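You operate a simulated robot arm through the tools that you are given. There is no shell and no other tool. Be economical: measure what you need, move in short steps, check, and stop when the job is done.

You are at the controls of a simulated two-armed robot. One attempt, no reset.

TASK
Handbrake on, battery off, the torch into the door pocket, then shut the cab door.

It is judged by the outcome, as a careful person would: the job done as asked, and still so three seconds after it is handed in. It fails if anything else is knocked over, pushed out of place, dropped, spilled or broken.

THE ROBOT
Two 7-joint arms with two-finger parallel grippers on one trunk, on a base that drives. Base frame: it is fixed to the floor where the robot stands at the start and does not move with it; the origin is under the middle of the robot, x ahead of it, y to its left, z up. Units: m, degrees, N and s.
The left shoulder is at the start at [0.05, 0.187, 1.148], the right one opposite. With the tool pointing down near the work surface each hand reaches from about 0.1 to 0.66 m from the robot's upright axis, wherever it stands, measured 20 degrees to its own side. Places, roughly: battery switch [1, -0.2, 0.7]; cab door [0.4, -0.4, 1.1]; clipboard [1.25, -0.5, 1]; door pocket [0.5, -0.3, 0.7]; flasher button [1, -0.2, 0.9]; flask, torch [1, -0.75, 1]; handbrake [0.8, -0.5, 0.9]. Payload 3.43 kg a hand.
Tool frame (each hand has its own): the origin (TCP) lies between the finger pads and is the grasp point; the fingertips stand 0.03 m ahead of it; z points along the fingers, y is the line along which they close. The gripper opens to 0.094 m. The fingers are 0.028 m wide and 0.01 m thick; the gripper's body (0.05 by 0.096 m) begins 0.055 m behind the TCP.
Orientation is told as [roll, pitch, yaw] about the base's x, y, z axes, in that order, counted from this pose: with the fingers straight down and closing along the base's y, the tool's x points along the base's -x, its y along +y and its z along -z.

THE INTERFACE
- The arms move only by the tool send_rows. It takes "left_deltas", "right_deltas" or both (then of equal length, played together; a hand with none holds still); each is a list that holds one entry, the list of rows, each a list of 7 numbers: the shift along the tool's x, y, z in cm, then the turn, a rotation vector about the tool's x, y, z in degrees, then the finger opening in cm, from 0 to 9.4. In form: [[[dx, dy, dz, ax, ay, az, fingers], ...]]. A call has 1 to 8 rows; each row shifts and turns the commanded pose from where the row before left it, along the tool's axes as they then stand. Rows are played at 5 a second. More than 0.05 m and 8.6 degrees between two rows, or a gripper value outside its range, and nothing of the call is played. Where a pose cannot be reached the arm comes as near as it can. A force on the tool above 90 N (or 10 N above the force at the start of the call, whichever is more), or a blocked arm, ends the call early, and 0.2 s more pass. The fingers move at their own pace (about 0.153 m/s each) and stop on an object; they squeeze with about 44 N. The grip force told is the motor's: it shows also when the fingers shut on nothing. Time passes only in rows, and 0.2 s behind the last, so rows that do not move let the fingers close. The reply holds the time, the measured pose of the TCP, the force on the tool along the base axes, the opening and the grip force, in the units named above and with some noise, with the torque about the TCP (base axes, N m) and any sound that the robot's microphone picked up.
- Cameras (640 x 400 px; columns grow to the right, rows downward): "scene" is now at [0.1167, -0.0744, 1.3307]; the picture's right is [-0.78, -0.63, 0.00], its down [-0.22, 0.28, -0.93] and it looks along [0.59, -0.73, -0.36] (base axes); focal length 214 px, centre (320, 200). "left" rides on the left gripper at [0.076, -0.014, -0.103] in its tool frame; the picture's right is [0.18, 0.98, 0.00], its down [-0.75, 0.14, -0.64] and it looks along [-0.63, 0.12, 0.77] (tool axes); focal length 243 px, centre (320, 200). "right" rides on the right gripper at [0.076, 0.014, -0.102] in its tool frame; the picture's right is [-0.18, 0.98, 0.00], its down [-0.75, -0.14, -0.64] and it looks along [-0.63, -0.12, 0.77] (tool axes); focal length 243 px, centre (320, 200). There is no depth. A picture from a camera that has moved, and an enlarged one, comes with that camera's place and axes in the base frame and with its lens.
- camera(camera): a new picture of that camera. No time passes.
- raise_lower(by): slides the trunk up (or, below 0, down) by that many m; the arms and the scene camera ride with it, the base frame stays. It gives what a move gives, with no picture.
- steer(legs): drives the robot by 1 to 6 legs, each [ahead, left, turn to the left] in m, m and degrees, along the robot's own axes; the way and the turn of a leg run together, so that a leg with both is an arc; at most 1.5 m and 180 degrees a leg. The arms and the cameras ride along, it lands a little off, and it stops where it bumps. It gives what a move gives.
- aim_head(pan, tilt): turns the head with the scene camera to pan (to the left, within 80 degrees either way) and tilt (down, from -29 to 69), counted from straight ahead of the robot. It gives what a move gives.
- close_up(camera, box): a new picture of the part [left, top, right, bottom] of that camera's present view, enlarged. No time passes.
- finish_job(): hands the job in; it is judged then, once.

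Work in short steps. Places have to be worked out from the pictures, the camera data and where the tool is seen: move nearer, look again, correct. Check each grasp and each placing, and mend what went wrong. You have 120 turns and 100 pictures in all, those below and enlarged ones among them. Open the grippers and draw the arms clear of the work before you hand the job in, unless the task says otherwise; then end with one line.

The tools are called after ">>>" as a command line: name --argument value ..., lists and objects as JSON in quotes. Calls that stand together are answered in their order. send_rows: Moves the arms, as the interface text tells. Its arguments: {"type":"object","properties":{"left_deltas":{"type":"array","items":{"type":"array","items":{"type":"array","items":{"type":"number"}}}},"right_deltas":{"type":"array","items":{"type":"array","items":{"type":"array","items":{"type":"number"}}}}},"required":[]} The other tools are called the same way: raise_lower (by) slides the trunk up or down; steer (legs) drives the base; aim_head (pan, tilt) turns the head that bears the scene camera; camera (camera) takes a picture; close_up (camera, box) takes an enlarged picture of a part of a camera's view; finish_job () hands the job in.

At the start:

```text
t: 0.0
left_ee_pos: [0.3395, 0.0405, 1.3212]
left_ee_rot: [-0.1, 0.0, 0.1]
left_force: [0.4, 0.9, -1.6]
left_moment: [-0.01, -0.01, -0.02]
left_grip_width: 0.0936
left_finger_force: 0.0
right_ee_pos: [0.2011, -0.1955, 1.3332]
right_ee_rot: [0.1, -0.1, 0.0]
right_force: [-0.5, 0.5, 1.1]
right_moment: [-0.01, 0.0, 0.04]
right_grip_width: 0.0939
right_finger_force: 0.1
trunk travel left (down, up): [-0.363, 0.068]
robot x, y, heading: [0.0013, 0.0007, -0.1]
head pan, tilt: [-51.1, 21.0]
```

scene: 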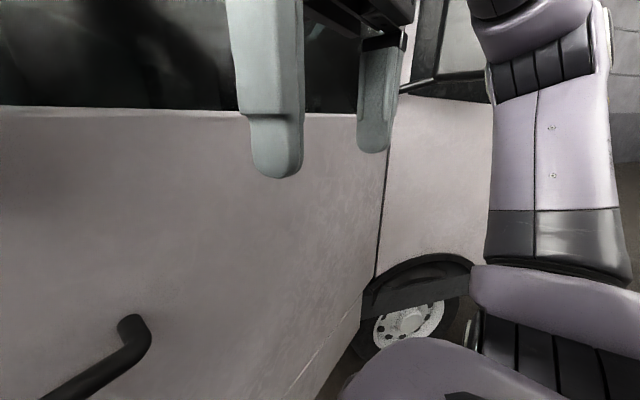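
right: 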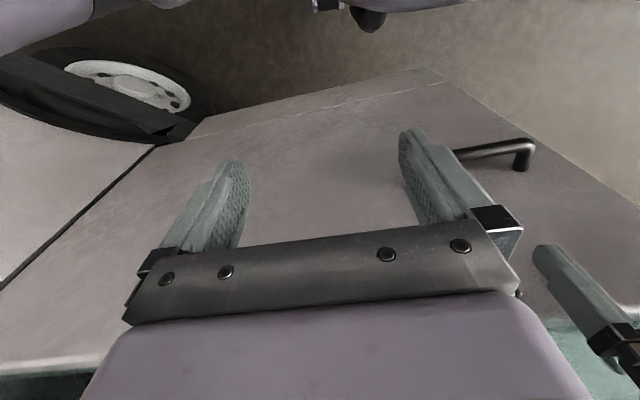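
left: 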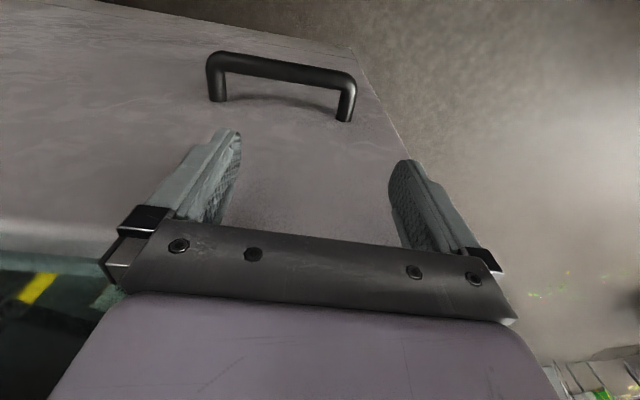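

I see the outer face of the cab door with a handle. I look around with the head first to understand the layout.

>>> aim_head --pan 0 --tilt 20

>>> camera --camera "scene"

>>> aim_head --pan -30 --tilt 45

>>> camera --camera "scene"

```text
t: 1.2
left_ee_pos: [0.3392, 0.0404, 1.3209]
left_ee_rot: [-0.1, 0.0, 0.2]
left_force: [-0.1, 0.2, 0.8]
left_moment: [-0.03, -0.06, 0.02]
left_grip_width: 0.0938
left_finger_force: 0.0
right_ee_pos: [0.2003, -0.1948, 1.3339]
right_ee_rot: [0.1, -0.1, 0.0]
right_force: [-0.9, 0.4, 0.1]
right_moment: [-0.03, 0.0, -0.04]
right_grip_width: 0.094
right_finger_force: 0.0
trunk travel left (down, up): [-0.363, 0.068]
robot x, y, heading: [-0.0001, 0.0001, 0.0]
head pan, tilt: [0.0, 20.0]
```

```text
96 pictures are left
camera scene: at [0.1514, -0.0022, 1.3323], right [0.0, -1.0, 0.0], down [-0.34, 0.0, -0.94], along [0.94, 0.0, -0.34], focal length 214 px, centre (320, 200)
```

scene: 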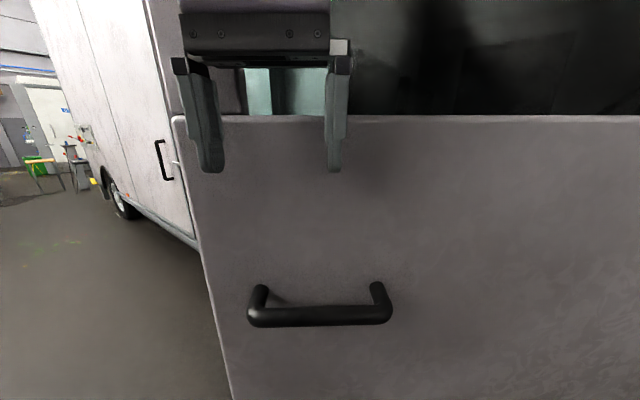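

```text
t: 2.1
left_ee_pos: [0.3402, 0.041, 1.3213]
left_ee_rot: [-0.2, -0.1, 0.1]
left_force: [0.1, 0.0, 0.0]
left_moment: [0.0, 0.0, 0.01]
left_grip_width: 0.0939
left_finger_force: 0.1
right_ee_pos: [0.2006, -0.1949, 1.3344]
right_ee_rot: [0.1, -0.1, 0.0]
right_force: [0.4, 0.0, -0.6]
right_moment: [0.0, -0.01, 0.0]
right_grip_width: 0.0942
right_finger_force: 0.0
trunk travel left (down, up): [-0.363, 0.068]
robot x, y, heading: [0.0007, 0.0, -0.1]
head pan, tilt: [-30.0, 45.0]
```

```text
95 pictures are left
camera scene: at [0.1288, -0.0427, 1.2937], right [-0.5, -0.87, 0.0], down [-0.61, 0.35, -0.71], along [0.61, -0.35, -0.71], focal length 214 px, centre (320, 200)
```

scene: 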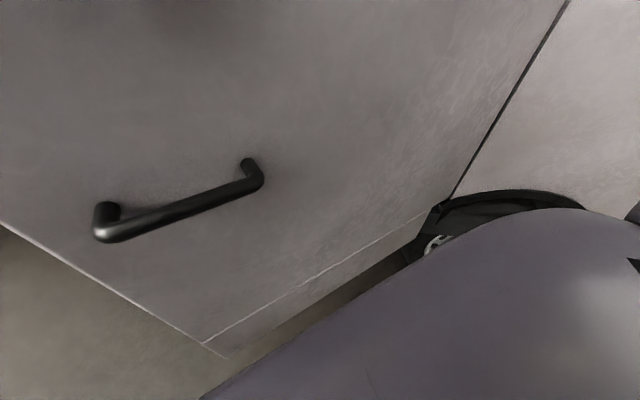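

The door is hinged on the right (front of the van), standing about 35–40° open with its free edge near [0.37, 0.14]. The van side runs diagonally away to the left. I back off, go round the free edge and face the opening.

>>> steer --legs '[[-0.25, 0, 0], [0, 0.75, 0], [0.5, 0, -45]]'

>>> aim_head --pan 0 --tilt 25

>>> camera --camera "scene"

```text
t: 13.1
left_ee_pos: [0.4778, 0.3663, 1.3209]
left_ee_rot: [-0.1, 0.0, -43.2]
left_force: [-0.5, -0.7, 0.1]
left_moment: [0.01, 0.03, 0.03]
left_grip_width: 0.094
left_finger_force: 0.0
right_ee_pos: [0.2155, 0.2897, 1.3339]
right_ee_rot: [0.1, 0.0, -43.3]
right_force: [-0.1, -0.7, -0.4]
right_moment: [0.02, 0.02, -0.01]
right_grip_width: 0.0936
right_finger_force: 0.1
trunk travel left (down, up): [-0.363, 0.068]
robot x, y, heading: [0.2068, 0.5682, -43.3]
head pan, tilt: [-30.0, 45.0]
```

```text
t: 14.0
left_ee_pos: [0.4789, 0.3656, 1.3212]
left_ee_rot: [-0.1, 0.0, -43.3]
left_force: [-0.3, 0.6, 0.6]
left_moment: [-0.01, 0.01, -0.03]
left_grip_width: 0.0942
left_finger_force: 0.1
right_ee_pos: [0.2151, 0.2899, 1.3335]
right_ee_rot: [0.2, -0.1, -43.4]
right_force: [0.2, 0.0, 0.6]
right_moment: [0.03, -0.03, 0.0]
right_grip_width: 0.0938
right_finger_force: 0.0
trunk travel left (down, up): [-0.363, 0.068]
robot x, y, heading: [0.2019, 0.567, -43.5]
head pan, tilt: [0.0, 25.0]
```

```text
94 pictures are left
camera scene: at [0.3127, 0.4635, 1.3241], right [-0.69, -0.73, 0.0], down [-0.31, 0.29, -0.91], along [0.66, -0.62, -0.42], focal length 214 px, centre (320, 200)
```

scene: 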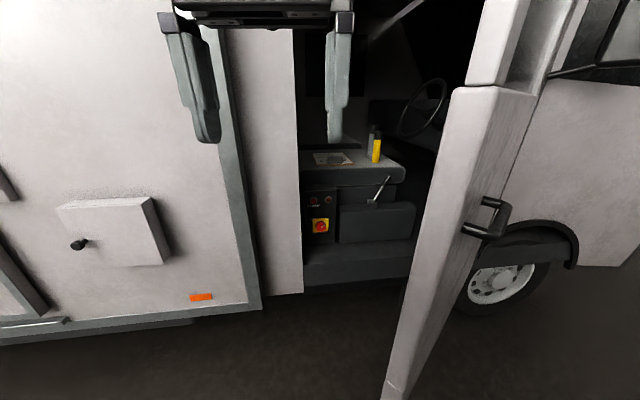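

Now I see the cab: seat base with red/yellow battery switch near [1.04,-0.23,0.7], handbrake lever, flask, yellow torch, clipboard. I move somewhat closer and look with the close-up.

>>> steer --legs '[[0.0, 0.19, 0], [0.33, 0, 0]]'

>>> camera --camera "scene"

>>> close_up --camera "scene" --box '[260, 90, 460, 280]'

```text
t: 18.1
left_ee_pos: [0.8532, 0.2716, 1.3213]
left_ee_rot: [-0.2, -0.2, -43.3]
left_force: [0.4, 0.3, 0.2]
left_moment: [-0.02, -0.03, 0.01]
left_grip_width: 0.0941
left_finger_force: 0.0
right_ee_pos: [0.5906, 0.1947, 1.3341]
right_ee_rot: [0.3, 0.1, -43.7]
right_force: [0.2, 0.1, 0.1]
right_moment: [-0.05, 0.04, -0.01]
right_grip_width: 0.0938
right_finger_force: 0.1
trunk travel left (down, up): [-0.363, 0.068]
robot x, y, heading: [0.5772, 0.4705, -43.6]
head pan, tilt: [0.0, 25.0]
```

```text
93 pictures are left
camera scene: at [0.6881, 0.3693, 1.3242], right [-0.69, -0.73, 0.0], down [-0.31, 0.29, -0.91], along [0.66, -0.62, -0.42], focal length 214 px, centre (320, 200)
```

scene: 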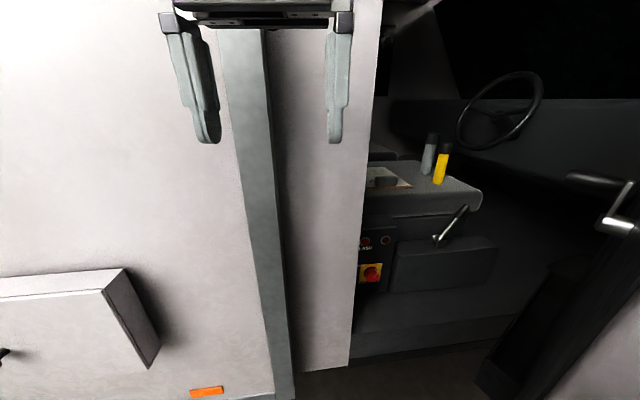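

```text
2.11 times, centred on (360, 185) of scene
camera zoom: at [0.6881, 0.3693, 1.3242], right [-0.69, -0.73, 0.0], down [-0.31, 0.29, -0.91], along [0.66, -0.62, -0.42], focal length 452 px, centre (236, 232)
```

zoom: 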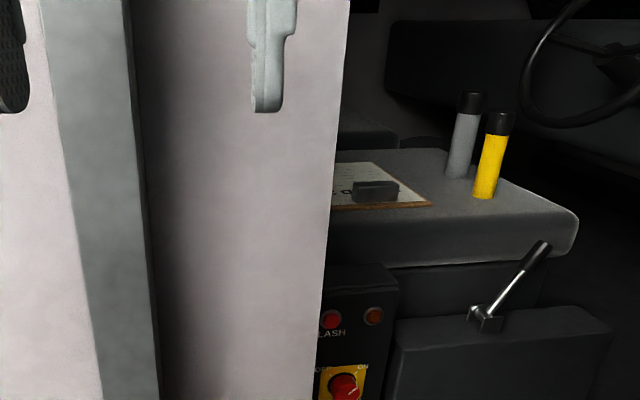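

Triangulating: switch ≈ [1.01,-0.20,0.73], handbrake pivot ≈ [0.87,-0.43,0.83] tip ≈ [0.84,-0.505,0.96], torch ≈ [0.985,-0.62,1.07]. The opening is narrow, so I'll first swing the door wider: turn to face along -y and bring the right hand inside the door edge.

>>> steer --legs '[[0, 0.12, 0], [0, 0, -46], [0, 0.12, 0]]'

>>> aim_head --pan -20 --tilt 25

>>> camera --camera "scene"

```text
t: 23.4
left_ee_pos: [0.8196, 0.2266, 1.3211]
left_ee_rot: [0.3, -0.2, -89.8]
left_force: [-0.6, -0.1, -0.3]
left_moment: [0.0, -0.02, 0.03]
left_grip_width: 0.094
left_finger_force: 0.0
right_ee_pos: [0.5861, 0.3623, 1.3332]
right_ee_rot: [0.5, 0.1, -89.8]
right_force: [0.4, 0.2, 0.5]
right_moment: [0.02, 0.01, -0.02]
right_grip_width: 0.0938
right_finger_force: 0.1
trunk travel left (down, up): [-0.363, 0.068]
robot x, y, heading: [0.781, 0.5628, -89.8]
head pan, tilt: [0.0, 25.0]
stopped in leg 3: the robot was blocked; the commanded pose is now the measured one
```

```text
t: 24.2
left_ee_pos: [0.8199, 0.2275, 1.3212]
left_ee_rot: [0.3, -0.1, -89.7]
left_force: [1.4, -0.8, 0.5]
left_moment: [-0.04, -0.06, -0.02]
left_grip_width: 0.0939
left_finger_force: 0.0
right_ee_pos: [0.5847, 0.3616, 1.334]
right_ee_rot: [0.7, 0.1, -89.8]
right_force: [0.2, -0.9, -0.7]
right_moment: [0.0, 0.04, 0.0]
right_grip_width: 0.0939
right_finger_force: 0.2
trunk travel left (down, up): [-0.363, 0.068]
robot x, y, heading: [0.7825, 0.5612, -89.5]
head pan, tilt: [-20.0, 25.0]
```

```text
91 pictures are left
camera scene: at [0.7488, 0.4173, 1.3243], right [-0.94, 0.33, 0.0], down [0.14, 0.4, -0.91], along [-0.3, -0.86, -0.42], focal length 214 px, centre (320, 200)
```

scene: 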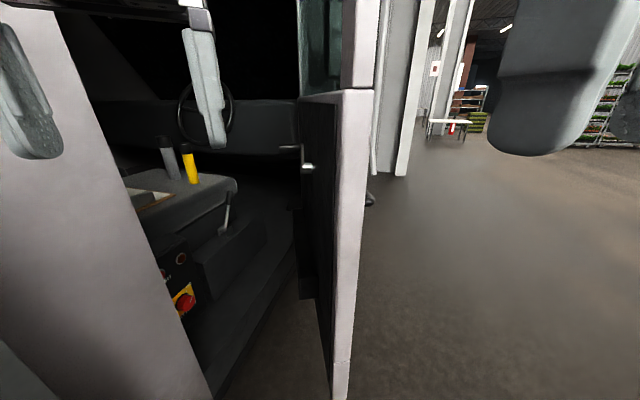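

The door edge is around [0.48,-0.07]; the robot touched the van side on its left so I stay here and extend the right hand ahead and down, closed, to push the door's inside edge outwards.

>>> send_rows --right_deltas '[[[-4.5, 0, 2.5, 0, 0, 0, 3], [-4.5, 0, 2.5, 0, 0, 0, 0], [-4.5, 0, 2.5, 0, 0, 0, 0], [-4.5, 0, 2.5, 0, 0, 0, 0], [-4.5, 0, 2.5, 0, 0, 0, 0], [-4, 0, 2.5, 0, 0, 0, 0]]]'

>>> send_rows --right_deltas '[[[0, 0, 0, 0, -8.5, 0, 0], [0, 0, 0, 0, -8.5, 0, 0], [0, 0, 0, 0, -8.5, 0, 0], [0, 0, 0, 0, -8.5, 0, 0], [0, 0, 0, 0, -8.5, 0, 0], [0, 0, 0, 0, -8.5, 0, 0], [0, 0, 0, 0, -8.5, 0, 0]]]'

>>> camera --camera "scene"

```text
refused: row 1 steps farther than a row can; nothing moved
```

```text
t: 25.4
left_ee_pos: [0.8198, 0.2271, 1.3216]
left_ee_rot: [0.4, -0.2, -89.8]
left_force: [0.1, -0.8, -0.2]
left_moment: [-0.02, 0.01, -0.02]
left_grip_width: 0.094
left_finger_force: 0.0
right_ee_pos: [0.5805, 0.3558, 1.3412]
right_ee_rot: [3.6, -38.7, -94.1]
right_force: [1.5, -12.9, 18.8]
right_moment: [2.25, -0.76, -0.81]
right_grip_width: 0.0
right_finger_force: 32.7
trunk travel left (down, up): [-0.363, 0.068]
robot x, y, heading: [0.7812, 0.5603, -89.3]
head pan, tilt: [-20.0, 25.0]
stopped in row 5 (right hand): the force on the tool passed its limit at 106 N (the readings are from after the stop); the commanded pose is now the measured one
```

```text
90 pictures are left
camera scene: at [0.7465, 0.4189, 1.322], right [-0.93, 0.37, 0.0], down [0.17, 0.41, -0.9], along [-0.33, -0.83, -0.45], focal length 214 px, centre (320, 200)
```

scene: 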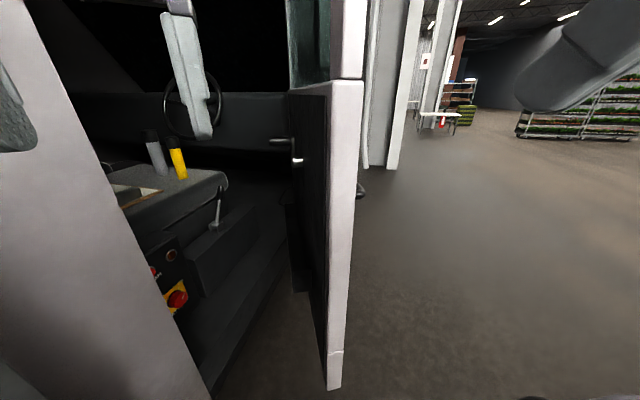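

The hand was cramped against the robot's own body while turning. I extend it ahead and down with its present tilt.

>>> send_rows --right_deltas '[[[-2.08, 0, 4.26, 0, 0, 0, 0], [-2.08, 0, 4.26, 0, 0, 0, 0], [-2.08, 0, 4.26, 0, 0, 0, 0], [-2.08, 0, 4.26, 0, 0, 0, 0], [-2.08, 0, 4.26, 0, 0, 0, 0], [-2.08, 0, 4.26, 0, 0, 0, 0], [0, 0, 0, 0, -8, 0, 0], [0, 0, 0, 0, -8, 0, 0]]]'

>>> camera --camera "scene"

```text
t: 26.7
left_ee_pos: [0.8248, 0.2342, 1.3216]
left_ee_rot: [0.0, -0.3, -89.6]
left_force: [-0.3, -0.9, -0.5]
left_moment: [0.08, -0.06, 0.01]
left_grip_width: 0.0938
left_finger_force: 0.1
right_ee_pos: [0.5932, 0.1571, 1.2477]
right_ee_rot: [2.8, -39.5, -90.1]
right_force: [14.2, 61.5, 22.5]
right_moment: [0.27, -0.07, -0.09]
right_grip_width: 0.0
right_finger_force: 32.8
trunk travel left (down, up): [-0.363, 0.068]
robot x, y, heading: [0.7792, 0.5657, -89.3]
head pan, tilt: [-20.0, 25.0]
stopped in row 6 (right hand): the force on the tool passed its limit at 101 N (the readings are from after the stop); the commanded pose is now the measured one
```

```text
89 pictures are left
camera scene: at [0.7537, 0.4263, 1.3259], right [-0.94, 0.34, 0.0], down [0.14, 0.39, -0.91], along [-0.31, -0.86, -0.41], focal length 214 px, centre (320, 200)
```

scene: 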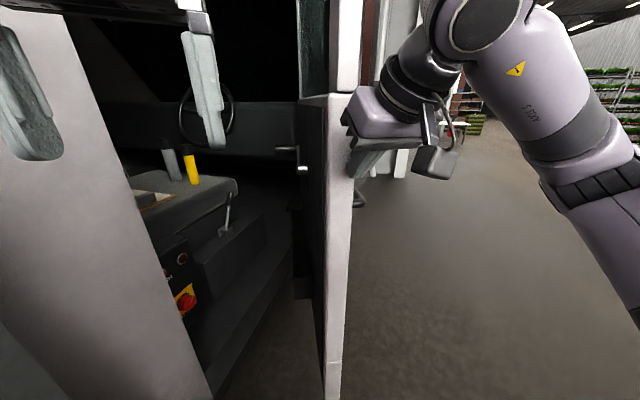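

The fingertips met the door's edge face, so the edge is at about [0.59, 0.14]. I back off, shift left past the edge, then ahead.

>>> send_rows --right_deltas '[[[2.08, 0, -4.2, 0, 0, 0, 0], [0, 4.5, 0, 0, 0, 0, 0], [0, 4.0, 0, 0, 0, 0, 0], [-2.08, 0, 4.26, 0, 0, 0, 0], [-2.08, 0, 4.26, 0, 0, 0, 0], [-2.08, 0, 4.26, 0, 0, 0, 0]]]'

>>> camera --camera "scene"

```text
t: 28.1
left_ee_pos: [0.8209, 0.2261, 1.3204]
left_ee_rot: [0.3, 0.0, -89.7]
left_force: [-0.1, -0.2, -0.3]
left_moment: [-0.02, 0.03, 0.01]
left_grip_width: 0.0939
left_finger_force: 0.1
right_ee_pos: [0.6719, 0.0564, 1.2005]
right_ee_rot: [3.1, -38.8, -91.6]
right_force: [0.2, -0.5, 0.8]
right_moment: [0.02, -0.02, 0.0]
right_grip_width: 0.0003
right_finger_force: 33.0
trunk travel left (down, up): [-0.363, 0.068]
robot x, y, heading: [0.7771, 0.5652, -89.7]
head pan, tilt: [-20.0, 25.0]
```

```text
88 pictures are left
camera scene: at [0.7476, 0.4173, 1.3241], right [-0.94, 0.34, 0.0], down [0.15, 0.4, -0.91], along [-0.3, -0.85, -0.42], focal length 214 px, centre (320, 200)
```

scene: 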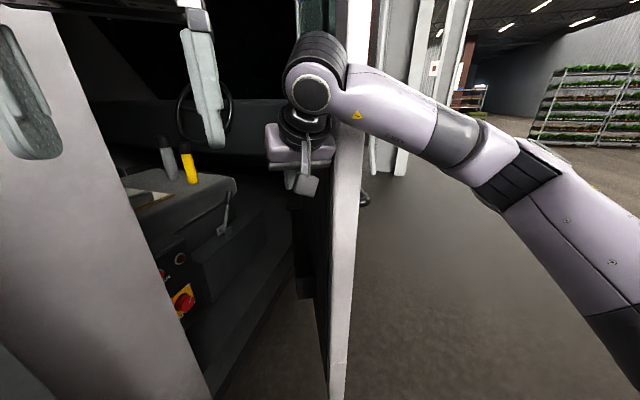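

The hand is inside the door edge. I push it sideways to the right to swing the door out.

>>> send_rows --right_deltas '[[[0, -3, 0, 0, 0, 0, 0], [0, -3, 0, 0, 0, 0, 0], [0, -3, 0, 0, 0, 0, 0], [0, -3, 0, 0, 0, 0, 0], [0, -3, 0, 0, 0, 0, 0], [0, -3, 0, 0, 0, 0, 0], [0, -3, 0, 0, 0, 0, 0], [0, -3, 0, 0, 0, 0, 0]]]'

>>> camera --camera "scene"

```text
t: 29.9
left_ee_pos: [0.8191, 0.2257, 1.3211]
left_ee_rot: [0.3, -0.1, -89.7]
left_force: [-0.2, 0.2, -0.2]
left_moment: [0.01, 0.06, 0.02]
left_grip_width: 0.0943
left_finger_force: 0.1
right_ee_pos: [0.4303, 0.0562, 1.1911]
right_ee_rot: [3.2, -38.6, -91.7]
right_force: [0.3, -0.2, 1.1]
right_moment: [0.0, -0.01, -0.01]
right_grip_width: 0.0
right_finger_force: 33.3
trunk travel left (down, up): [-0.363, 0.068]
robot x, y, heading: [0.7821, 0.5609, -89.5]
head pan, tilt: [-20.0, 25.0]
```

```text
87 pictures are left
camera scene: at [0.7477, 0.4177, 1.3243], right [-0.94, 0.34, 0.0], down [0.15, 0.4, -0.91], along [-0.3, -0.85, -0.42], focal length 214 px, centre (320, 200)
```

scene: 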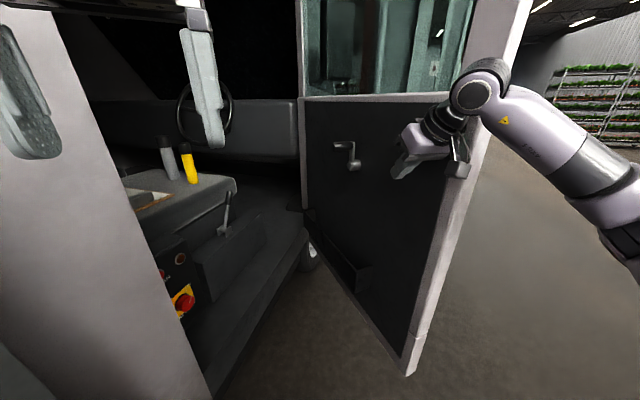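

It swings freely, and the pocket on the inside of the door is now visible. I push a bit further by strafing the base right.

>>> steer --legs '[[0, -0.2, 0]]'

>>> camera --camera "scene"

```text
t: 32.3
left_ee_pos: [0.6222, 0.2235, 1.3215]
left_ee_rot: [0.0, 0.1, -89.9]
left_force: [0.2, -0.4, -0.3]
left_moment: [0.0, -0.04, 0.01]
left_grip_width: 0.0939
left_finger_force: 0.1
right_ee_pos: [0.2323, 0.0553, 1.1932]
right_ee_rot: [2.8, -38.6, -91.7]
right_force: [0.0, -0.1, 1.6]
right_moment: [-0.02, 0.0, 0.01]
right_grip_width: 0.0
right_finger_force: 32.7
trunk travel left (down, up): [-0.363, 0.068]
robot x, y, heading: [0.5818, 0.5648, -90.0]
head pan, tilt: [-20.0, 25.0]
```

```text
86 pictures are left
camera scene: at [0.5509, 0.4156, 1.3242], right [-0.94, 0.34, 0.0], down [0.14, 0.4, -0.91], along [-0.31, -0.85, -0.42], focal length 214 px, centre (320, 200)
```

scene: 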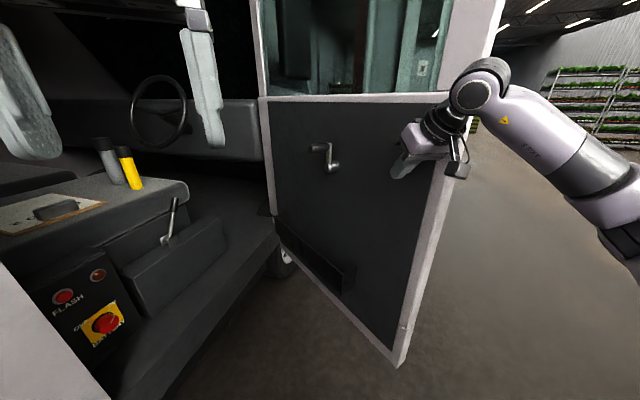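

Plenty of room now. I take a close-up of the controls to read labels and states.

>>> close_up --camera "scene" --box '[30, 130, 230, 360]'

>>> close_up --camera "scene" --box '[255, 180, 415, 310]'

```text
1.74 times, centred on (130, 245) of scene
camera zoom: at [0.5509, 0.4156, 1.3242], right [-0.94, 0.34, 0.0], down [0.14, 0.4, -0.91], along [-0.31, -0.85, -0.42], focal length 373 px, centre (650, 122)
```

zoom: 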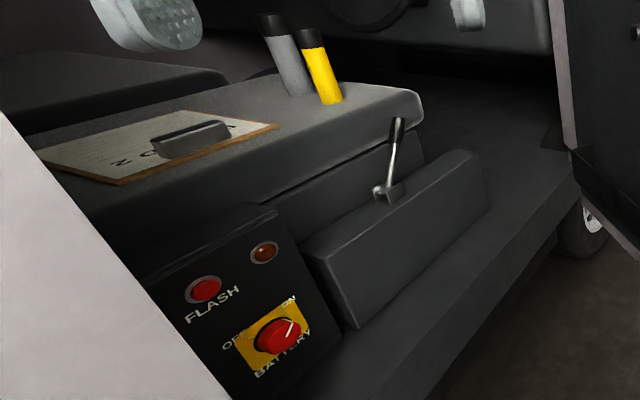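

```text
3.08 times, centred on (335, 245) of scene
camera zoom: at [0.5509, 0.4156, 1.3242], right [-0.94, 0.34, 0.0], down [0.14, 0.4, -0.91], along [-0.31, -0.85, -0.42], focal length 660 px, centre (274, 62)
```

zoom: 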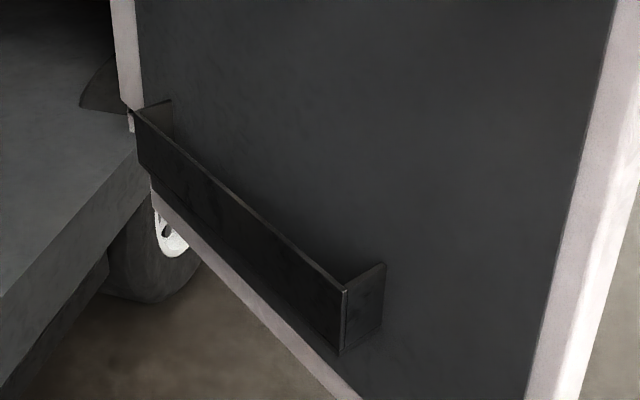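

The switch pointer stands at ON (upper right); OFF is a quarter turn counter-clockwise. The pocket is an open-topped tray low on the door. I swing the door wider still for room to drive in.

>>> steer --legs '[[0.15, -0.35, 0], [0.2, -0.2, 0]]'

>>> aim_head --pan -10 --tilt 30

>>> camera --camera "scene"

```text
t: 35.1
left_ee_pos: [0.3509, 0.1084, 1.3198]
left_ee_rot: [0.1, 0.2, -89.8]
left_force: [0.3, -0.7, 0.4]
left_moment: [-0.01, -0.01, 0.0]
left_grip_width: 0.094
left_finger_force: 0.0
right_ee_pos: [-0.0298, -0.0553, 1.1945]
right_ee_rot: [2.9, -38.3, -90.6]
right_force: [2.4, 5.3, 1.0]
right_moment: [-0.26, 0.27, -0.3]
right_grip_width: 0.0
right_finger_force: 33.2
trunk travel left (down, up): [-0.363, 0.068]
robot x, y, heading: [0.3139, 0.4459, -89.8]
head pan, tilt: [-20.0, 25.0]
stopped in leg 1: the robot was blocked; the commanded pose is now the measured one
```

```text
t: 35.8
left_ee_pos: [0.3507, 0.1082, 1.3209]
left_ee_rot: [-0.1, 0.0, -90.0]
left_force: [-0.1, -0.9, 0.8]
left_moment: [0.01, 0.0, 0.01]
left_grip_width: 0.0941
left_finger_force: 0.1
right_ee_pos: [-0.0287, -0.056, 1.194]
right_ee_rot: [3.0, -38.3, -90.6]
right_force: [4.3, 6.2, 3.4]
right_moment: [-0.33, 0.34, -0.37]
right_grip_width: 0.0004
right_finger_force: 33.5
trunk travel left (down, up): [-0.363, 0.068]
robot x, y, heading: [0.3127, 0.4442, -89.8]
head pan, tilt: [-10.0, 30.0]
```

```text
83 pictures are left
camera scene: at [0.2967, 0.2982, 1.3164], right [-0.98, 0.17, 0.0], down [0.09, 0.49, -0.87], along [-0.15, -0.85, -0.5], focal length 214 px, centre (320, 200)
```

scene: 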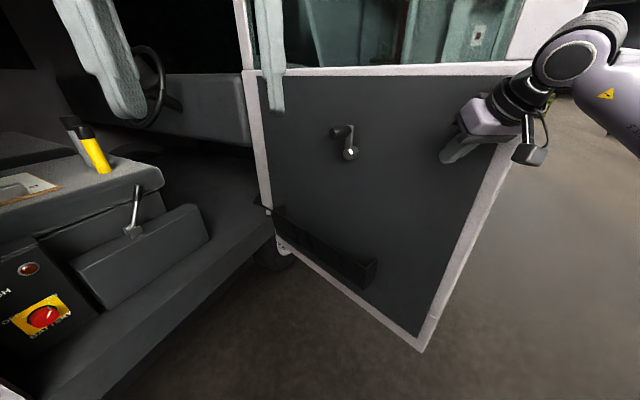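

The door has reached about 60° open and resisted there, so that is its stop. I withdraw the right hand and stow it back.

>>> send_rows --right_deltas '[[[0, 4, 0, 0, 0, 0, 0], [2.08, 0, -4.2, 0, 0, 0, 0], [2.08, 0, -4.2, 0, 0, 0, 0], [2.08, 0, -4.2, 0, 0, 0, 3], [0, 2, 0, 0, 0, 0, 6]]]'

>>> steer --legs '[[0, 0, 57]]'

>>> raise_lower --by -0.2

>>> aim_head --pan -20 --tilt 20

>>> camera --camera "scene"

```text
t: 37.0
left_ee_pos: [0.3512, 0.1063, 1.3188]
left_ee_rot: [-0.1, 0.1, -90.0]
left_force: [-0.2, 0.9, -0.2]
left_moment: [0.04, 0.04, -0.04]
left_grip_width: 0.0938
left_finger_force: 0.0
right_ee_pos: [0.0259, 0.0706, 1.2559]
right_ee_rot: [2.9, -38.1, -90.6]
right_force: [0.2, 0.1, 0.0]
right_moment: [0.01, 0.03, 0.0]
right_grip_width: 0.06
right_finger_force: 0.1
trunk travel left (down, up): [-0.363, 0.068]
robot x, y, heading: [0.311, 0.447, -90.1]
head pan, tilt: [-10.0, 30.0]
```

```text
t: 39.9
left_ee_pos: [0.6178, 0.2938, 1.3199]
left_ee_rot: [0.0, 0.0, -33.1]
left_force: [-0.3, 0.2, 0.0]
left_moment: [0.02, -0.02, 0.04]
left_grip_width: 0.094
left_finger_force: 0.0
right_ee_pos: [0.4699, 0.001, 1.2558]
right_ee_rot: [2.9, -38.2, -33.8]
right_force: [0.5, -0.1, -0.1]
right_moment: [0.03, 0.0, 0.02]
right_grip_width: 0.0599
right_finger_force: 0.1
trunk travel left (down, up): [-0.363, 0.068]
robot x, y, heading: [0.3133, 0.4501, -33.2]
head pan, tilt: [-10.0, 30.0]
```

```text
t: 42.1
left_ee_pos: [0.6176, 0.2926, 1.1197]
left_ee_rot: [0.0, 0.2, -33.1]
left_force: [0.8, -0.4, -0.1]
left_moment: [0.0, 0.0, 0.01]
left_grip_width: 0.0941
left_finger_force: 0.0
right_ee_pos: [0.4694, 0.001, 1.0552]
right_ee_rot: [2.8, -38.2, -33.8]
right_force: [0.7, -0.6, 0.4]
right_moment: [0.01, 0.0, 0.0]
right_grip_width: 0.06
right_finger_force: 0.0
trunk travel left (down, up): [-0.163, 0.268]
robot x, y, heading: [0.3106, 0.4473, -33.2]
head pan, tilt: [-10.0, 30.0]
```

```text
t: 42.8
left_ee_pos: [0.6167, 0.2922, 1.1195]
left_ee_rot: [0.0, 0.1, -33.1]
left_force: [0.2, -0.1, 0.1]
left_moment: [-0.01, 0.01, -0.04]
left_grip_width: 0.0942
left_finger_force: 0.0
right_ee_pos: [0.4693, 0.0008, 1.0542]
right_ee_rot: [2.8, -38.2, -33.8]
right_force: [-0.5, 0.1, -0.2]
right_moment: [-0.02, -0.03, 0.0]
right_grip_width: 0.0599
right_finger_force: 0.0
trunk travel left (down, up): [-0.163, 0.268]
robot x, y, heading: [0.3135, 0.4467, -33.2]
head pan, tilt: [-20.0, 20.0]
```

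```text
82 pictures are left
camera scene: at [0.4164, 0.338, 1.1322], right [-0.8, -0.6, 0.0], down [-0.21, 0.27, -0.94], along [0.56, -0.75, -0.34], focal length 214 px, centre (320, 200)
```

scene: 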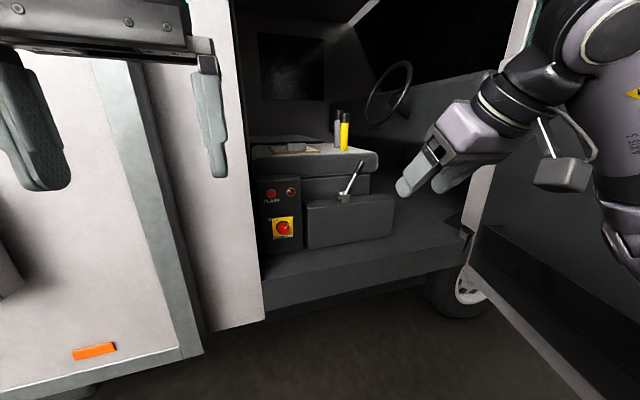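

Good view of cab. I drive to a working spot about 0.7 m from the switch panel, heading square to the van.

>>> steer --legs '[[0, -0.17, 0], [0.2, 0, 0]]'

>>> camera --camera "scene"

>>> camera --camera "right"

```text
t: 46.1
left_ee_pos: [0.6896, 0.0434, 1.1204]
left_ee_rot: [-0.1, 0.1, -33.0]
left_force: [0.6, 0.8, 0.4]
left_moment: [-0.02, -0.04, -0.01]
left_grip_width: 0.094
left_finger_force: 0.0
right_ee_pos: [0.5428, -0.2495, 1.0549]
right_ee_rot: [2.8, -38.2, -33.8]
right_force: [-0.5, 0.7, -0.4]
right_moment: [0.0, 0.0, -0.01]
right_grip_width: 0.0601
right_finger_force: 0.1
trunk travel left (down, up): [-0.163, 0.268]
robot x, y, heading: [0.3835, 0.1959, -33.0]
head pan, tilt: [-20.0, 20.0]
```

```text
81 pictures are left
camera scene: at [0.489, 0.0881, 1.1322], right [-0.8, -0.6, 0.0], down [-0.21, 0.27, -0.94], along [0.56, -0.75, -0.34], focal length 214 px, centre (320, 200)
```

scene: 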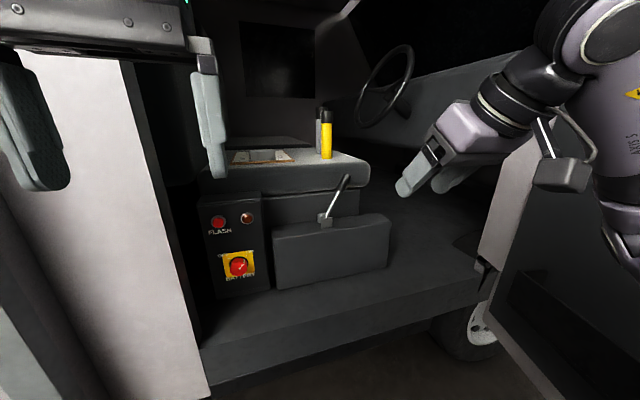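

```text
80 pictures are left
camera right: at [0.4451, -0.1718, 1.0894], right [0.64, 0.75, 0.15], down [0.07, -0.26, 0.96], along [0.77, -0.61, -0.22], focal length 243 px, centre (320, 200)
```

right: 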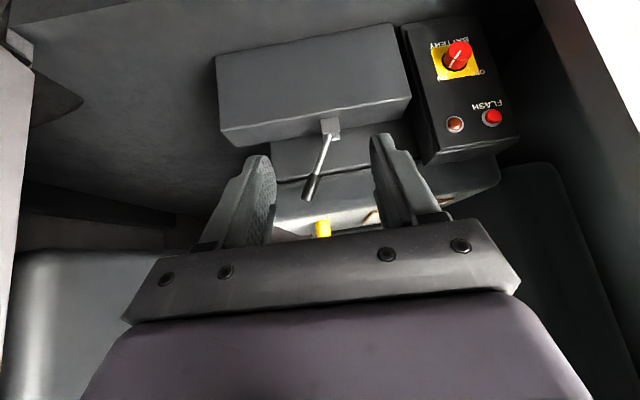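

Positions agree: knob ≈ [1.00,-0.193,0.725]. I take close-ups to see how the handbrake lever moves.

>>> close_up --camera "scene" --box '[195, 90, 405, 300]'

>>> close_up --camera "right" --box '[200, 10, 520, 240]'

```text
1.90 times, centred on (300, 195) of scene
camera zoom: at [0.489, 0.0881, 1.1322], right [-0.8, -0.6, 0.0], down [-0.21, 0.27, -0.94], along [0.56, -0.75, -0.34], focal length 408 px, centre (358, 210)
```

zoom: 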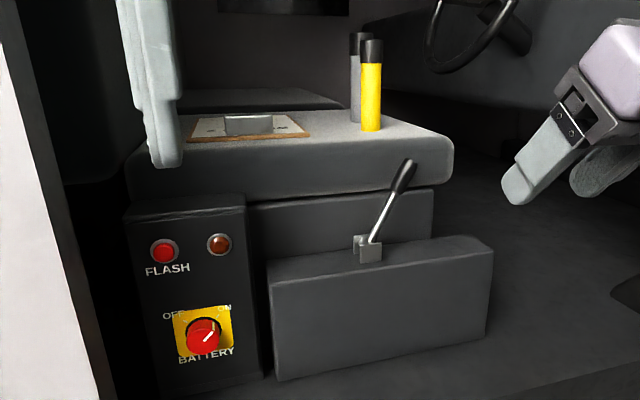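

```text
1.74 times, centred on (360, 125) of right
camera zoom: at [0.4451, -0.1718, 1.0894], right [0.64, 0.75, 0.15], down [0.07, -0.26, 0.96], along [0.77, -0.61, -0.22], focal length 422 px, centre (250, 330)
```

zoom: 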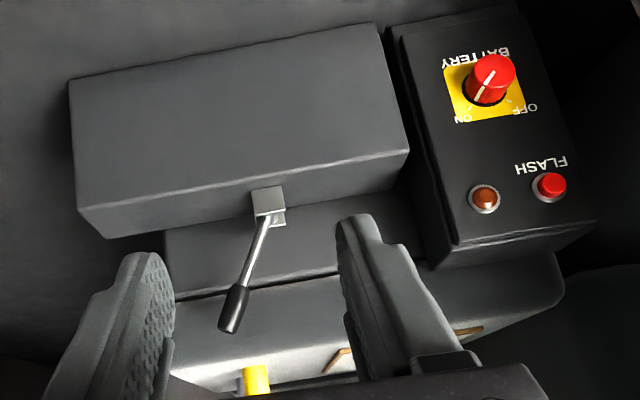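

The lever (pivot ≈[0.872,-0.45,0.815], tip ≈[0.835,-0.505,0.967]) leans toward the van's front; ON should be pulled back. I level the right tool to point straight ahead, open, before approaching.

>>> send_rows --right_deltas '[[[-3.1, 0, 2.5, 0, 0, 0, 9.4], [0, 0, 0, 0, -8.5, 0, 9.4], [0, 0, 0, 0, -8.5, 0, 9.4], [0, 0, 0, 0, -8.5, 0, 9.4], [0, 0, 0, 0, -8.5, 0, 9.4], [0, 0, 0, 0, -8.5, 0, 9.4], [0, 0, 0, 0, -8.5, 0, 9.4]]]'

>>> camera --camera "right"

>>> camera --camera "scene"

```text
t: 47.8
left_ee_pos: [0.6904, 0.0439, 1.1195]
left_ee_rot: [0.0, 0.2, -33.0]
left_force: [0.5, -0.1, 0.3]
left_moment: [-0.01, -0.05, 0.0]
left_grip_width: 0.0941
left_finger_force: 0.1
right_ee_pos: [0.5817, -0.2754, 1.0586]
right_ee_rot: [73.8, -87.6, -105.7]
right_force: [-0.7, -0.3, 0.7]
right_moment: [-0.02, -0.03, 0.01]
right_grip_width: 0.094
right_finger_force: 0.1
right hand out of reach, approached as far as the arm can: row 7
trunk travel left (down, up): [-0.163, 0.268]
robot x, y, heading: [0.3839, 0.1966, -33.2]
head pan, tilt: [-20.0, 20.0]
```

```text
77 pictures are left
camera right: at [0.5035, -0.2048, 0.9853], right [0.52, 0.83, 0.22], down [-0.63, 0.19, 0.75], along [0.58, -0.53, 0.62], focal length 243 px, centre (320, 200)
```

right: 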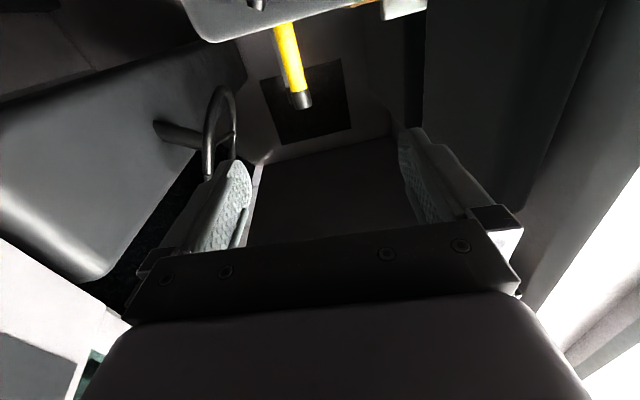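

```text
76 pictures are left
camera scene: at [0.4889, 0.0881, 1.1323], right [-0.8, -0.6, 0.0], down [-0.21, 0.27, -0.94], along [0.56, -0.75, -0.34], focal length 214 px, centre (320, 200)
```

scene: 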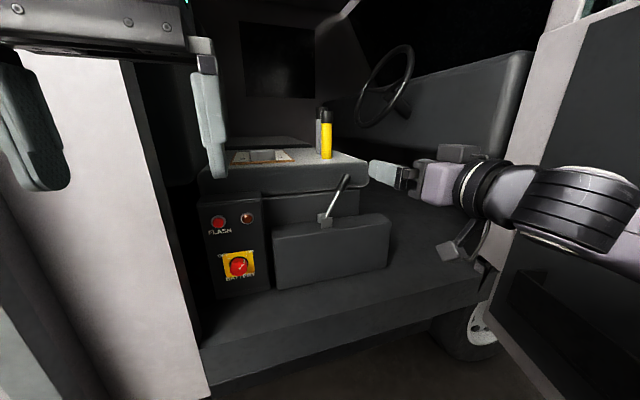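

The right tool is level (tool x = down, y = left, z = ahead). I approach the lever, stopping about 10 cm short.

>>> send_rows --right_deltas '[[[2, -1.1, 4.2, 0, 0, 0, 9.4], [2, -1.1, 4.2, 0, 0, 0, 9.4], [2, -1.1, 4.2, 0, 0, 0, 9.4], [2, -1.1, 4.2, 0, 0, 0, 9.4], [2, -1.1, 4.2, 0, 0, 0, 9.4]]]'

>>> camera --camera "right"

>>> camera --camera "scene"

```text
t: 49.0
left_ee_pos: [0.689, 0.0435, 1.1202]
left_ee_rot: [0.0, 0.1, -33.1]
left_force: [-0.3, 0.1, -0.4]
left_moment: [0.01, -0.01, 0.02]
left_grip_width: 0.0939
left_finger_force: 0.1
right_ee_pos: [0.7323, -0.4297, 0.954]
right_ee_rot: [71.2, -87.6, -103.2]
right_force: [0.6, -0.2, 0.3]
right_moment: [0.0, -0.01, 0.0]
right_grip_width: 0.0937
right_finger_force: 0.0
trunk travel left (down, up): [-0.163, 0.268]
robot x, y, heading: [0.3839, 0.1956, -33.1]
head pan, tilt: [-20.0, 20.0]
```

```text
75 pictures are left
camera right: at [0.6545, -0.3588, 0.8793], right [0.52, 0.82, 0.22], down [-0.63, 0.19, 0.76], along [0.58, -0.53, 0.62], focal length 243 px, centre (320, 200)
```

right: 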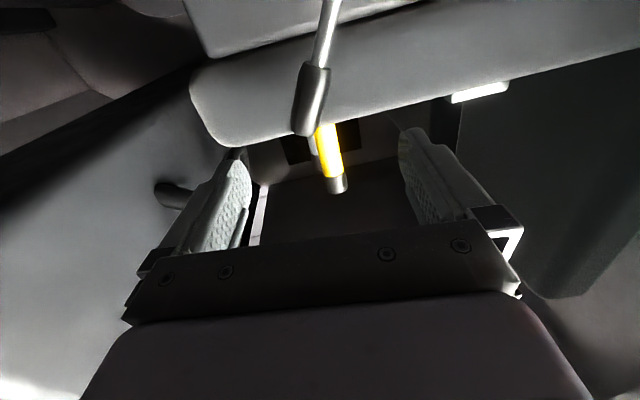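

```text
74 pictures are left
camera scene: at [0.4889, 0.0882, 1.1323], right [-0.8, -0.6, 0.0], down [-0.21, 0.27, -0.94], along [0.56, -0.75, -0.34], focal length 214 px, centre (320, 200)
```

scene: 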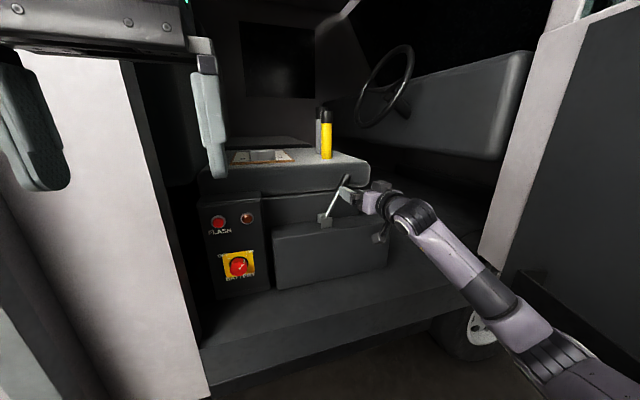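

The handle end is at about [0.818,-0.502,0.965]. I lower slightly and move in so that it sits between the fingers.

>>> send_rows --right_deltas '[[[1, -0.3, 3.5, 0, 0, 0, 9.4], [1, -0.3, 3.5, 0, 0, 0, 9.4], [0.3, 0, 3.2, 0, 0, 0, 9.4]]]'

>>> camera --camera "right"

>>> close_up --camera "scene" --box '[270, 130, 430, 260]'

```text
t: 49.8
left_ee_pos: [0.6883, 0.044, 1.1201]
left_ee_rot: [0.1, 0.1, -33.1]
left_force: [-0.2, 0.1, 0.6]
left_moment: [0.02, -0.02, 0.01]
left_grip_width: 0.094
left_finger_force: 0.0
right_ee_pos: [0.8141, -0.4854, 0.9304]
right_ee_rot: [72.2, -87.6, -104.0]
right_force: [0.3, -0.1, 0.2]
right_moment: [0.0, 0.0, 0.0]
right_grip_width: 0.0939
right_finger_force: 0.0
trunk travel left (down, up): [-0.163, 0.268]
robot x, y, heading: [0.3872, 0.1976, -33.1]
head pan, tilt: [-20.0, 20.0]
```

```text
73 pictures are left
camera right: at [0.7363, -0.4163, 0.8563], right [0.52, 0.83, 0.22], down [-0.63, 0.19, 0.76], along [0.58, -0.53, 0.62], focal length 243 px, centre (320, 200)
```

right: 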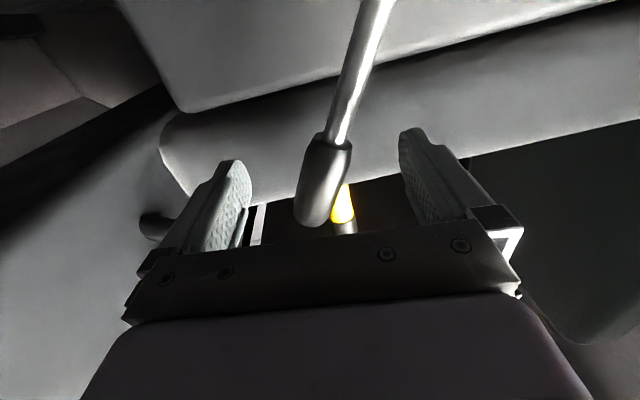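

```text
3.08 times, centred on (350, 195) of scene
camera zoom: at [0.4889, 0.0882, 1.1322], right [-0.8, -0.6, 0.0], down [-0.21, 0.27, -0.94], along [0.56, -0.75, -0.34], focal length 660 px, centre (228, 215)
```

zoom: 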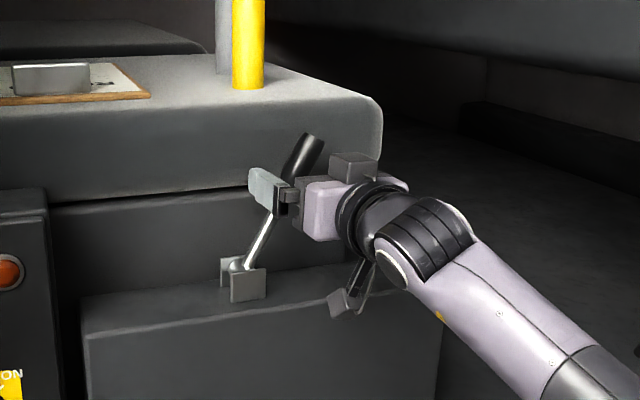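

The handle is between the fingers. I go 1 cm deeper and drag left (van-rearwards), watching force and sound.

>>> send_rows --right_deltas '[[[0, 0, 1, 0, 0, 0, 9.4], [0, 2.5, 0, 0, 0, 0, 9.4], [0, 2.5, 0, 0, 0, 0, 9.4], [0, 2.5, 0, 0, 0, 0, 9.4]]]'

>>> close_up --camera "scene" --box '[270, 130, 430, 260]'

>>> camera --camera "right"

```text
t: 50.8
left_ee_pos: [0.6899, 0.044, 1.1203]
left_ee_rot: [0.1, 0.1, -33.1]
left_force: [0.8, -0.6, 0.9]
left_moment: [0.02, 0.0, -0.02]
left_grip_width: 0.0939
left_finger_force: 0.0
right_ee_pos: [0.8336, -0.4755, 0.9306]
right_ee_rot: [71.9, -87.5, -104.0]
right_force: [0.4, -0.2, 0.7]
right_moment: [0.0, -0.01, 0.01]
right_grip_width: 0.0939
right_finger_force: 0.0
right hand out of reach, approached as far as the arm can: row 2, 3, 4
trunk travel left (down, up): [-0.163, 0.268]
robot x, y, heading: [0.3844, 0.1983, -33.1]
head pan, tilt: [-20.0, 20.0]
```

```text
3.08 times, centred on (350, 195) of scene
camera zoom: at [0.4884, 0.0879, 1.1323], right [-0.8, -0.6, 0.0], down [-0.2, 0.27, -0.94], along [0.56, -0.75, -0.34], focal length 660 px, centre (228, 215)
```

zoom: 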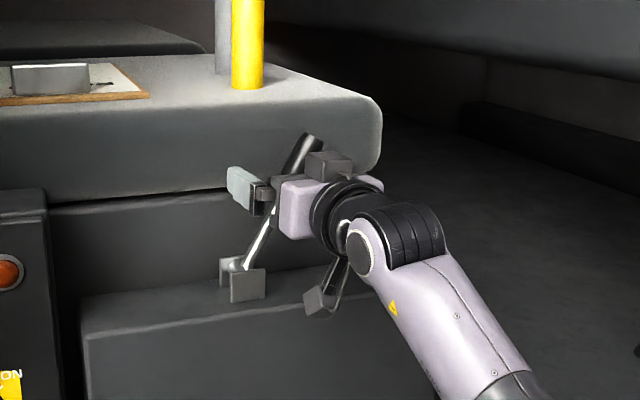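

```text
70 pictures are left
camera right: at [0.7552, -0.4053, 0.8569], right [0.52, 0.83, 0.22], down [-0.63, 0.19, 0.76], along [0.58, -0.53, 0.62], focal length 243 px, centre (320, 200)
```

right: 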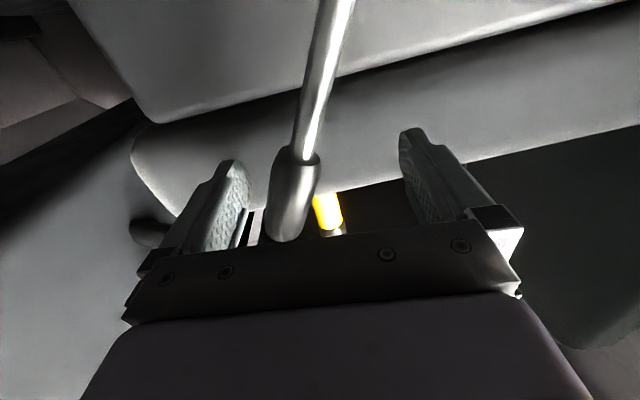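

The arm is at its reach limit, not yet pushing. I drag the lever by strafing the base left instead.

>>> steer --legs '[[0, 0.08, 0]]'

>>> close_up --camera "scene" --box '[250, 130, 410, 260]'

```text
t: 52.1
left_ee_pos: [0.7337, 0.1114, 1.1199]
left_ee_rot: [0.0, 0.1, -33.0]
left_force: [-0.3, 0.0, -0.8]
left_moment: [0.01, 0.01, -0.01]
left_grip_width: 0.094
left_finger_force: 0.1
right_ee_pos: [0.8788, -0.4074, 0.9311]
right_ee_rot: [70.7, -87.5, -102.8]
right_force: [0.1, -0.3, 0.1]
right_moment: [-0.01, -0.01, -0.01]
right_grip_width: 0.094
right_finger_force: 0.1
trunk travel left (down, up): [-0.163, 0.268]
robot x, y, heading: [0.431, 0.2628, -33.4]
head pan, tilt: [-20.0, 20.0]
```

```text
3.08 times, centred on (330, 195) of scene
camera zoom: at [0.5332, 0.1561, 1.1323], right [-0.8, -0.6, 0.0], down [-0.21, 0.27, -0.94], along [0.56, -0.75, -0.34], focal length 660 px, centre (289, 215)
```

zoom: 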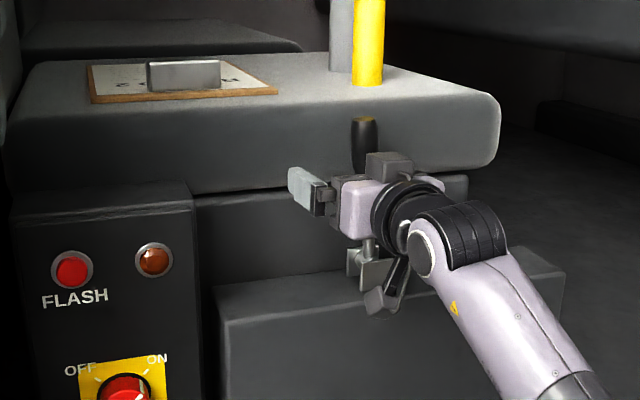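

The lever is now upright and moves easily. I continue rearwards to find its end stop.

>>> steer --legs '[[0, 0.06, 0]]'

>>> close_up --camera "scene" --box '[230, 130, 390, 260]'

```text
t: 53.3
left_ee_pos: [0.7657, 0.159, 1.1201]
left_ee_rot: [0.2, 0.0, -33.1]
left_force: [0.6, -0.2, -0.7]
left_moment: [-0.04, 0.03, -0.04]
left_grip_width: 0.094
left_finger_force: 0.2
right_ee_pos: [0.9055, -0.3641, 0.9333]
right_ee_rot: [77.3, -87.5, -109.9]
right_force: [-11.5, -30.2, 7.9]
right_moment: [-0.53, 0.26, -0.42]
right_grip_width: 0.0939
right_finger_force: 0.4
trunk travel left (down, up): [-0.163, 0.268]
robot x, y, heading: [0.4597, 0.3145, -33.4]
head pan, tilt: [-20.0, 20.0]
```

```text
3.08 times, centred on (310, 195) of scene
camera zoom: at [0.5644, 0.2043, 1.1323], right [-0.8, -0.6, 0.0], down [-0.2, 0.28, -0.94], along [0.56, -0.75, -0.34], focal length 660 px, centre (351, 215)
```

zoom: 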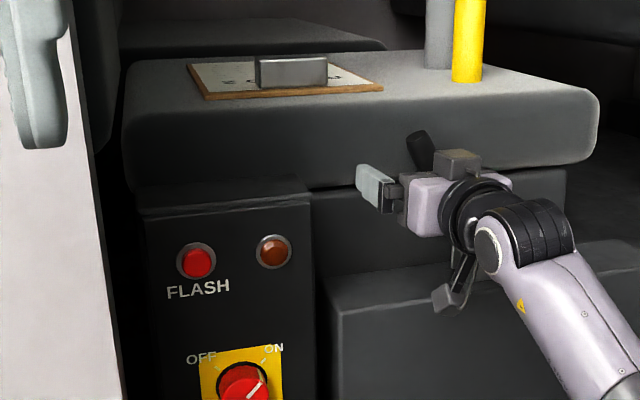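

The lever now leans rearwards and meets its stop (~33 N). I relax sideways a little, withdraw, and check it stays.

>>> steer --legs '[[0, -0.03, 0]]'

>>> send_rows --right_deltas '[[[0, 0, -4, 0, 0, 0, 9.4], [0, 0, -4, 0, 0, 0, 9.4], [0, 0, -4, 0, 0, 0, 9.4], [0, 0, -4, 0, 0, 0, 9.4]]]'

>>> camera --camera "scene"

>>> camera --camera "right"

```text
t: 54.3
left_ee_pos: [0.7494, 0.1367, 1.1209]
left_ee_rot: [0.0, 0.1, -33.1]
left_force: [-0.7, 0.0, 0.0]
left_moment: [0.0, 0.02, 0.02]
left_grip_width: 0.0942
left_finger_force: 0.0
right_ee_pos: [0.8903, -0.3881, 0.9328]
right_ee_rot: [76.0, -87.8, -108.7]
right_force: [0.3, 0.2, 0.3]
right_moment: [0.02, 0.01, 0.01]
right_grip_width: 0.0942
right_finger_force: 0.1
trunk travel left (down, up): [-0.163, 0.268]
robot x, y, heading: [0.4458, 0.2901, -33.5]
head pan, tilt: [-20.0, 20.0]
```

```text
t: 55.3
left_ee_pos: [0.7505, 0.137, 1.1201]
left_ee_rot: [0.0, 0.0, -33.2]
left_force: [-0.7, 0.3, 0.2]
left_moment: [-0.01, 0.03, -0.01]
left_grip_width: 0.094
left_finger_force: 0.0
right_ee_pos: [0.7724, -0.3244, 0.9117]
right_ee_rot: [75.3, -87.8, -107.8]
right_force: [-0.9, -0.2, 0.2]
right_moment: [0.01, -0.01, -0.01]
right_grip_width: 0.0939
right_finger_force: 0.0
right hand out of reach, approached as far as the arm can: row 1, 2
trunk travel left (down, up): [-0.163, 0.268]
robot x, y, heading: [0.4488, 0.2895, -33.2]
head pan, tilt: [-20.0, 20.0]
```

```text
67 pictures are left
camera scene: at [0.5495, 0.1813, 1.1323], right [-0.8, -0.6, 0.0], down [-0.2, 0.27, -0.94], along [0.56, -0.75, -0.34], focal length 214 px, centre (320, 200)
```

scene: 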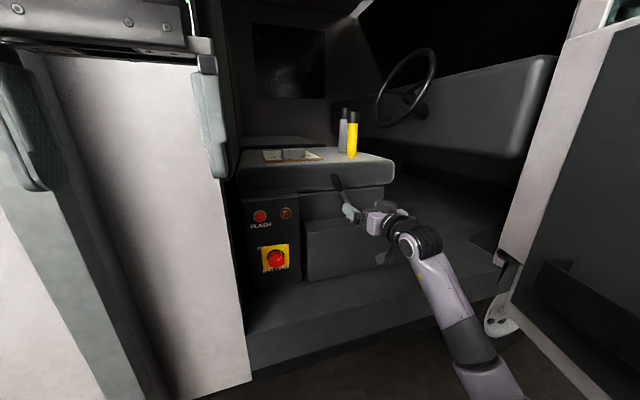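

```text
66 pictures are left
camera right: at [0.6938, -0.2527, 0.8372], right [0.53, 0.82, 0.22], down [-0.63, 0.2, 0.75], along [0.57, -0.54, 0.62], focal length 243 px, centre (320, 200)
```

right: 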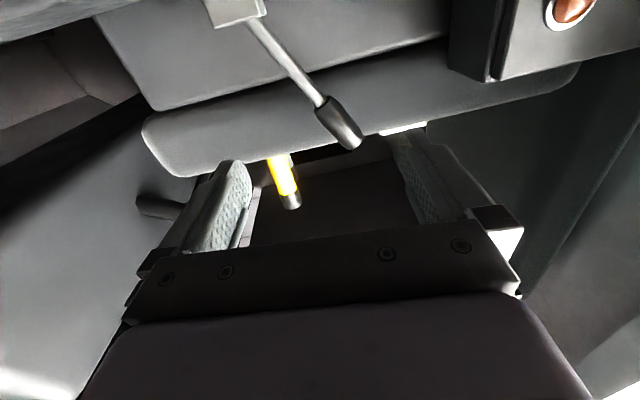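

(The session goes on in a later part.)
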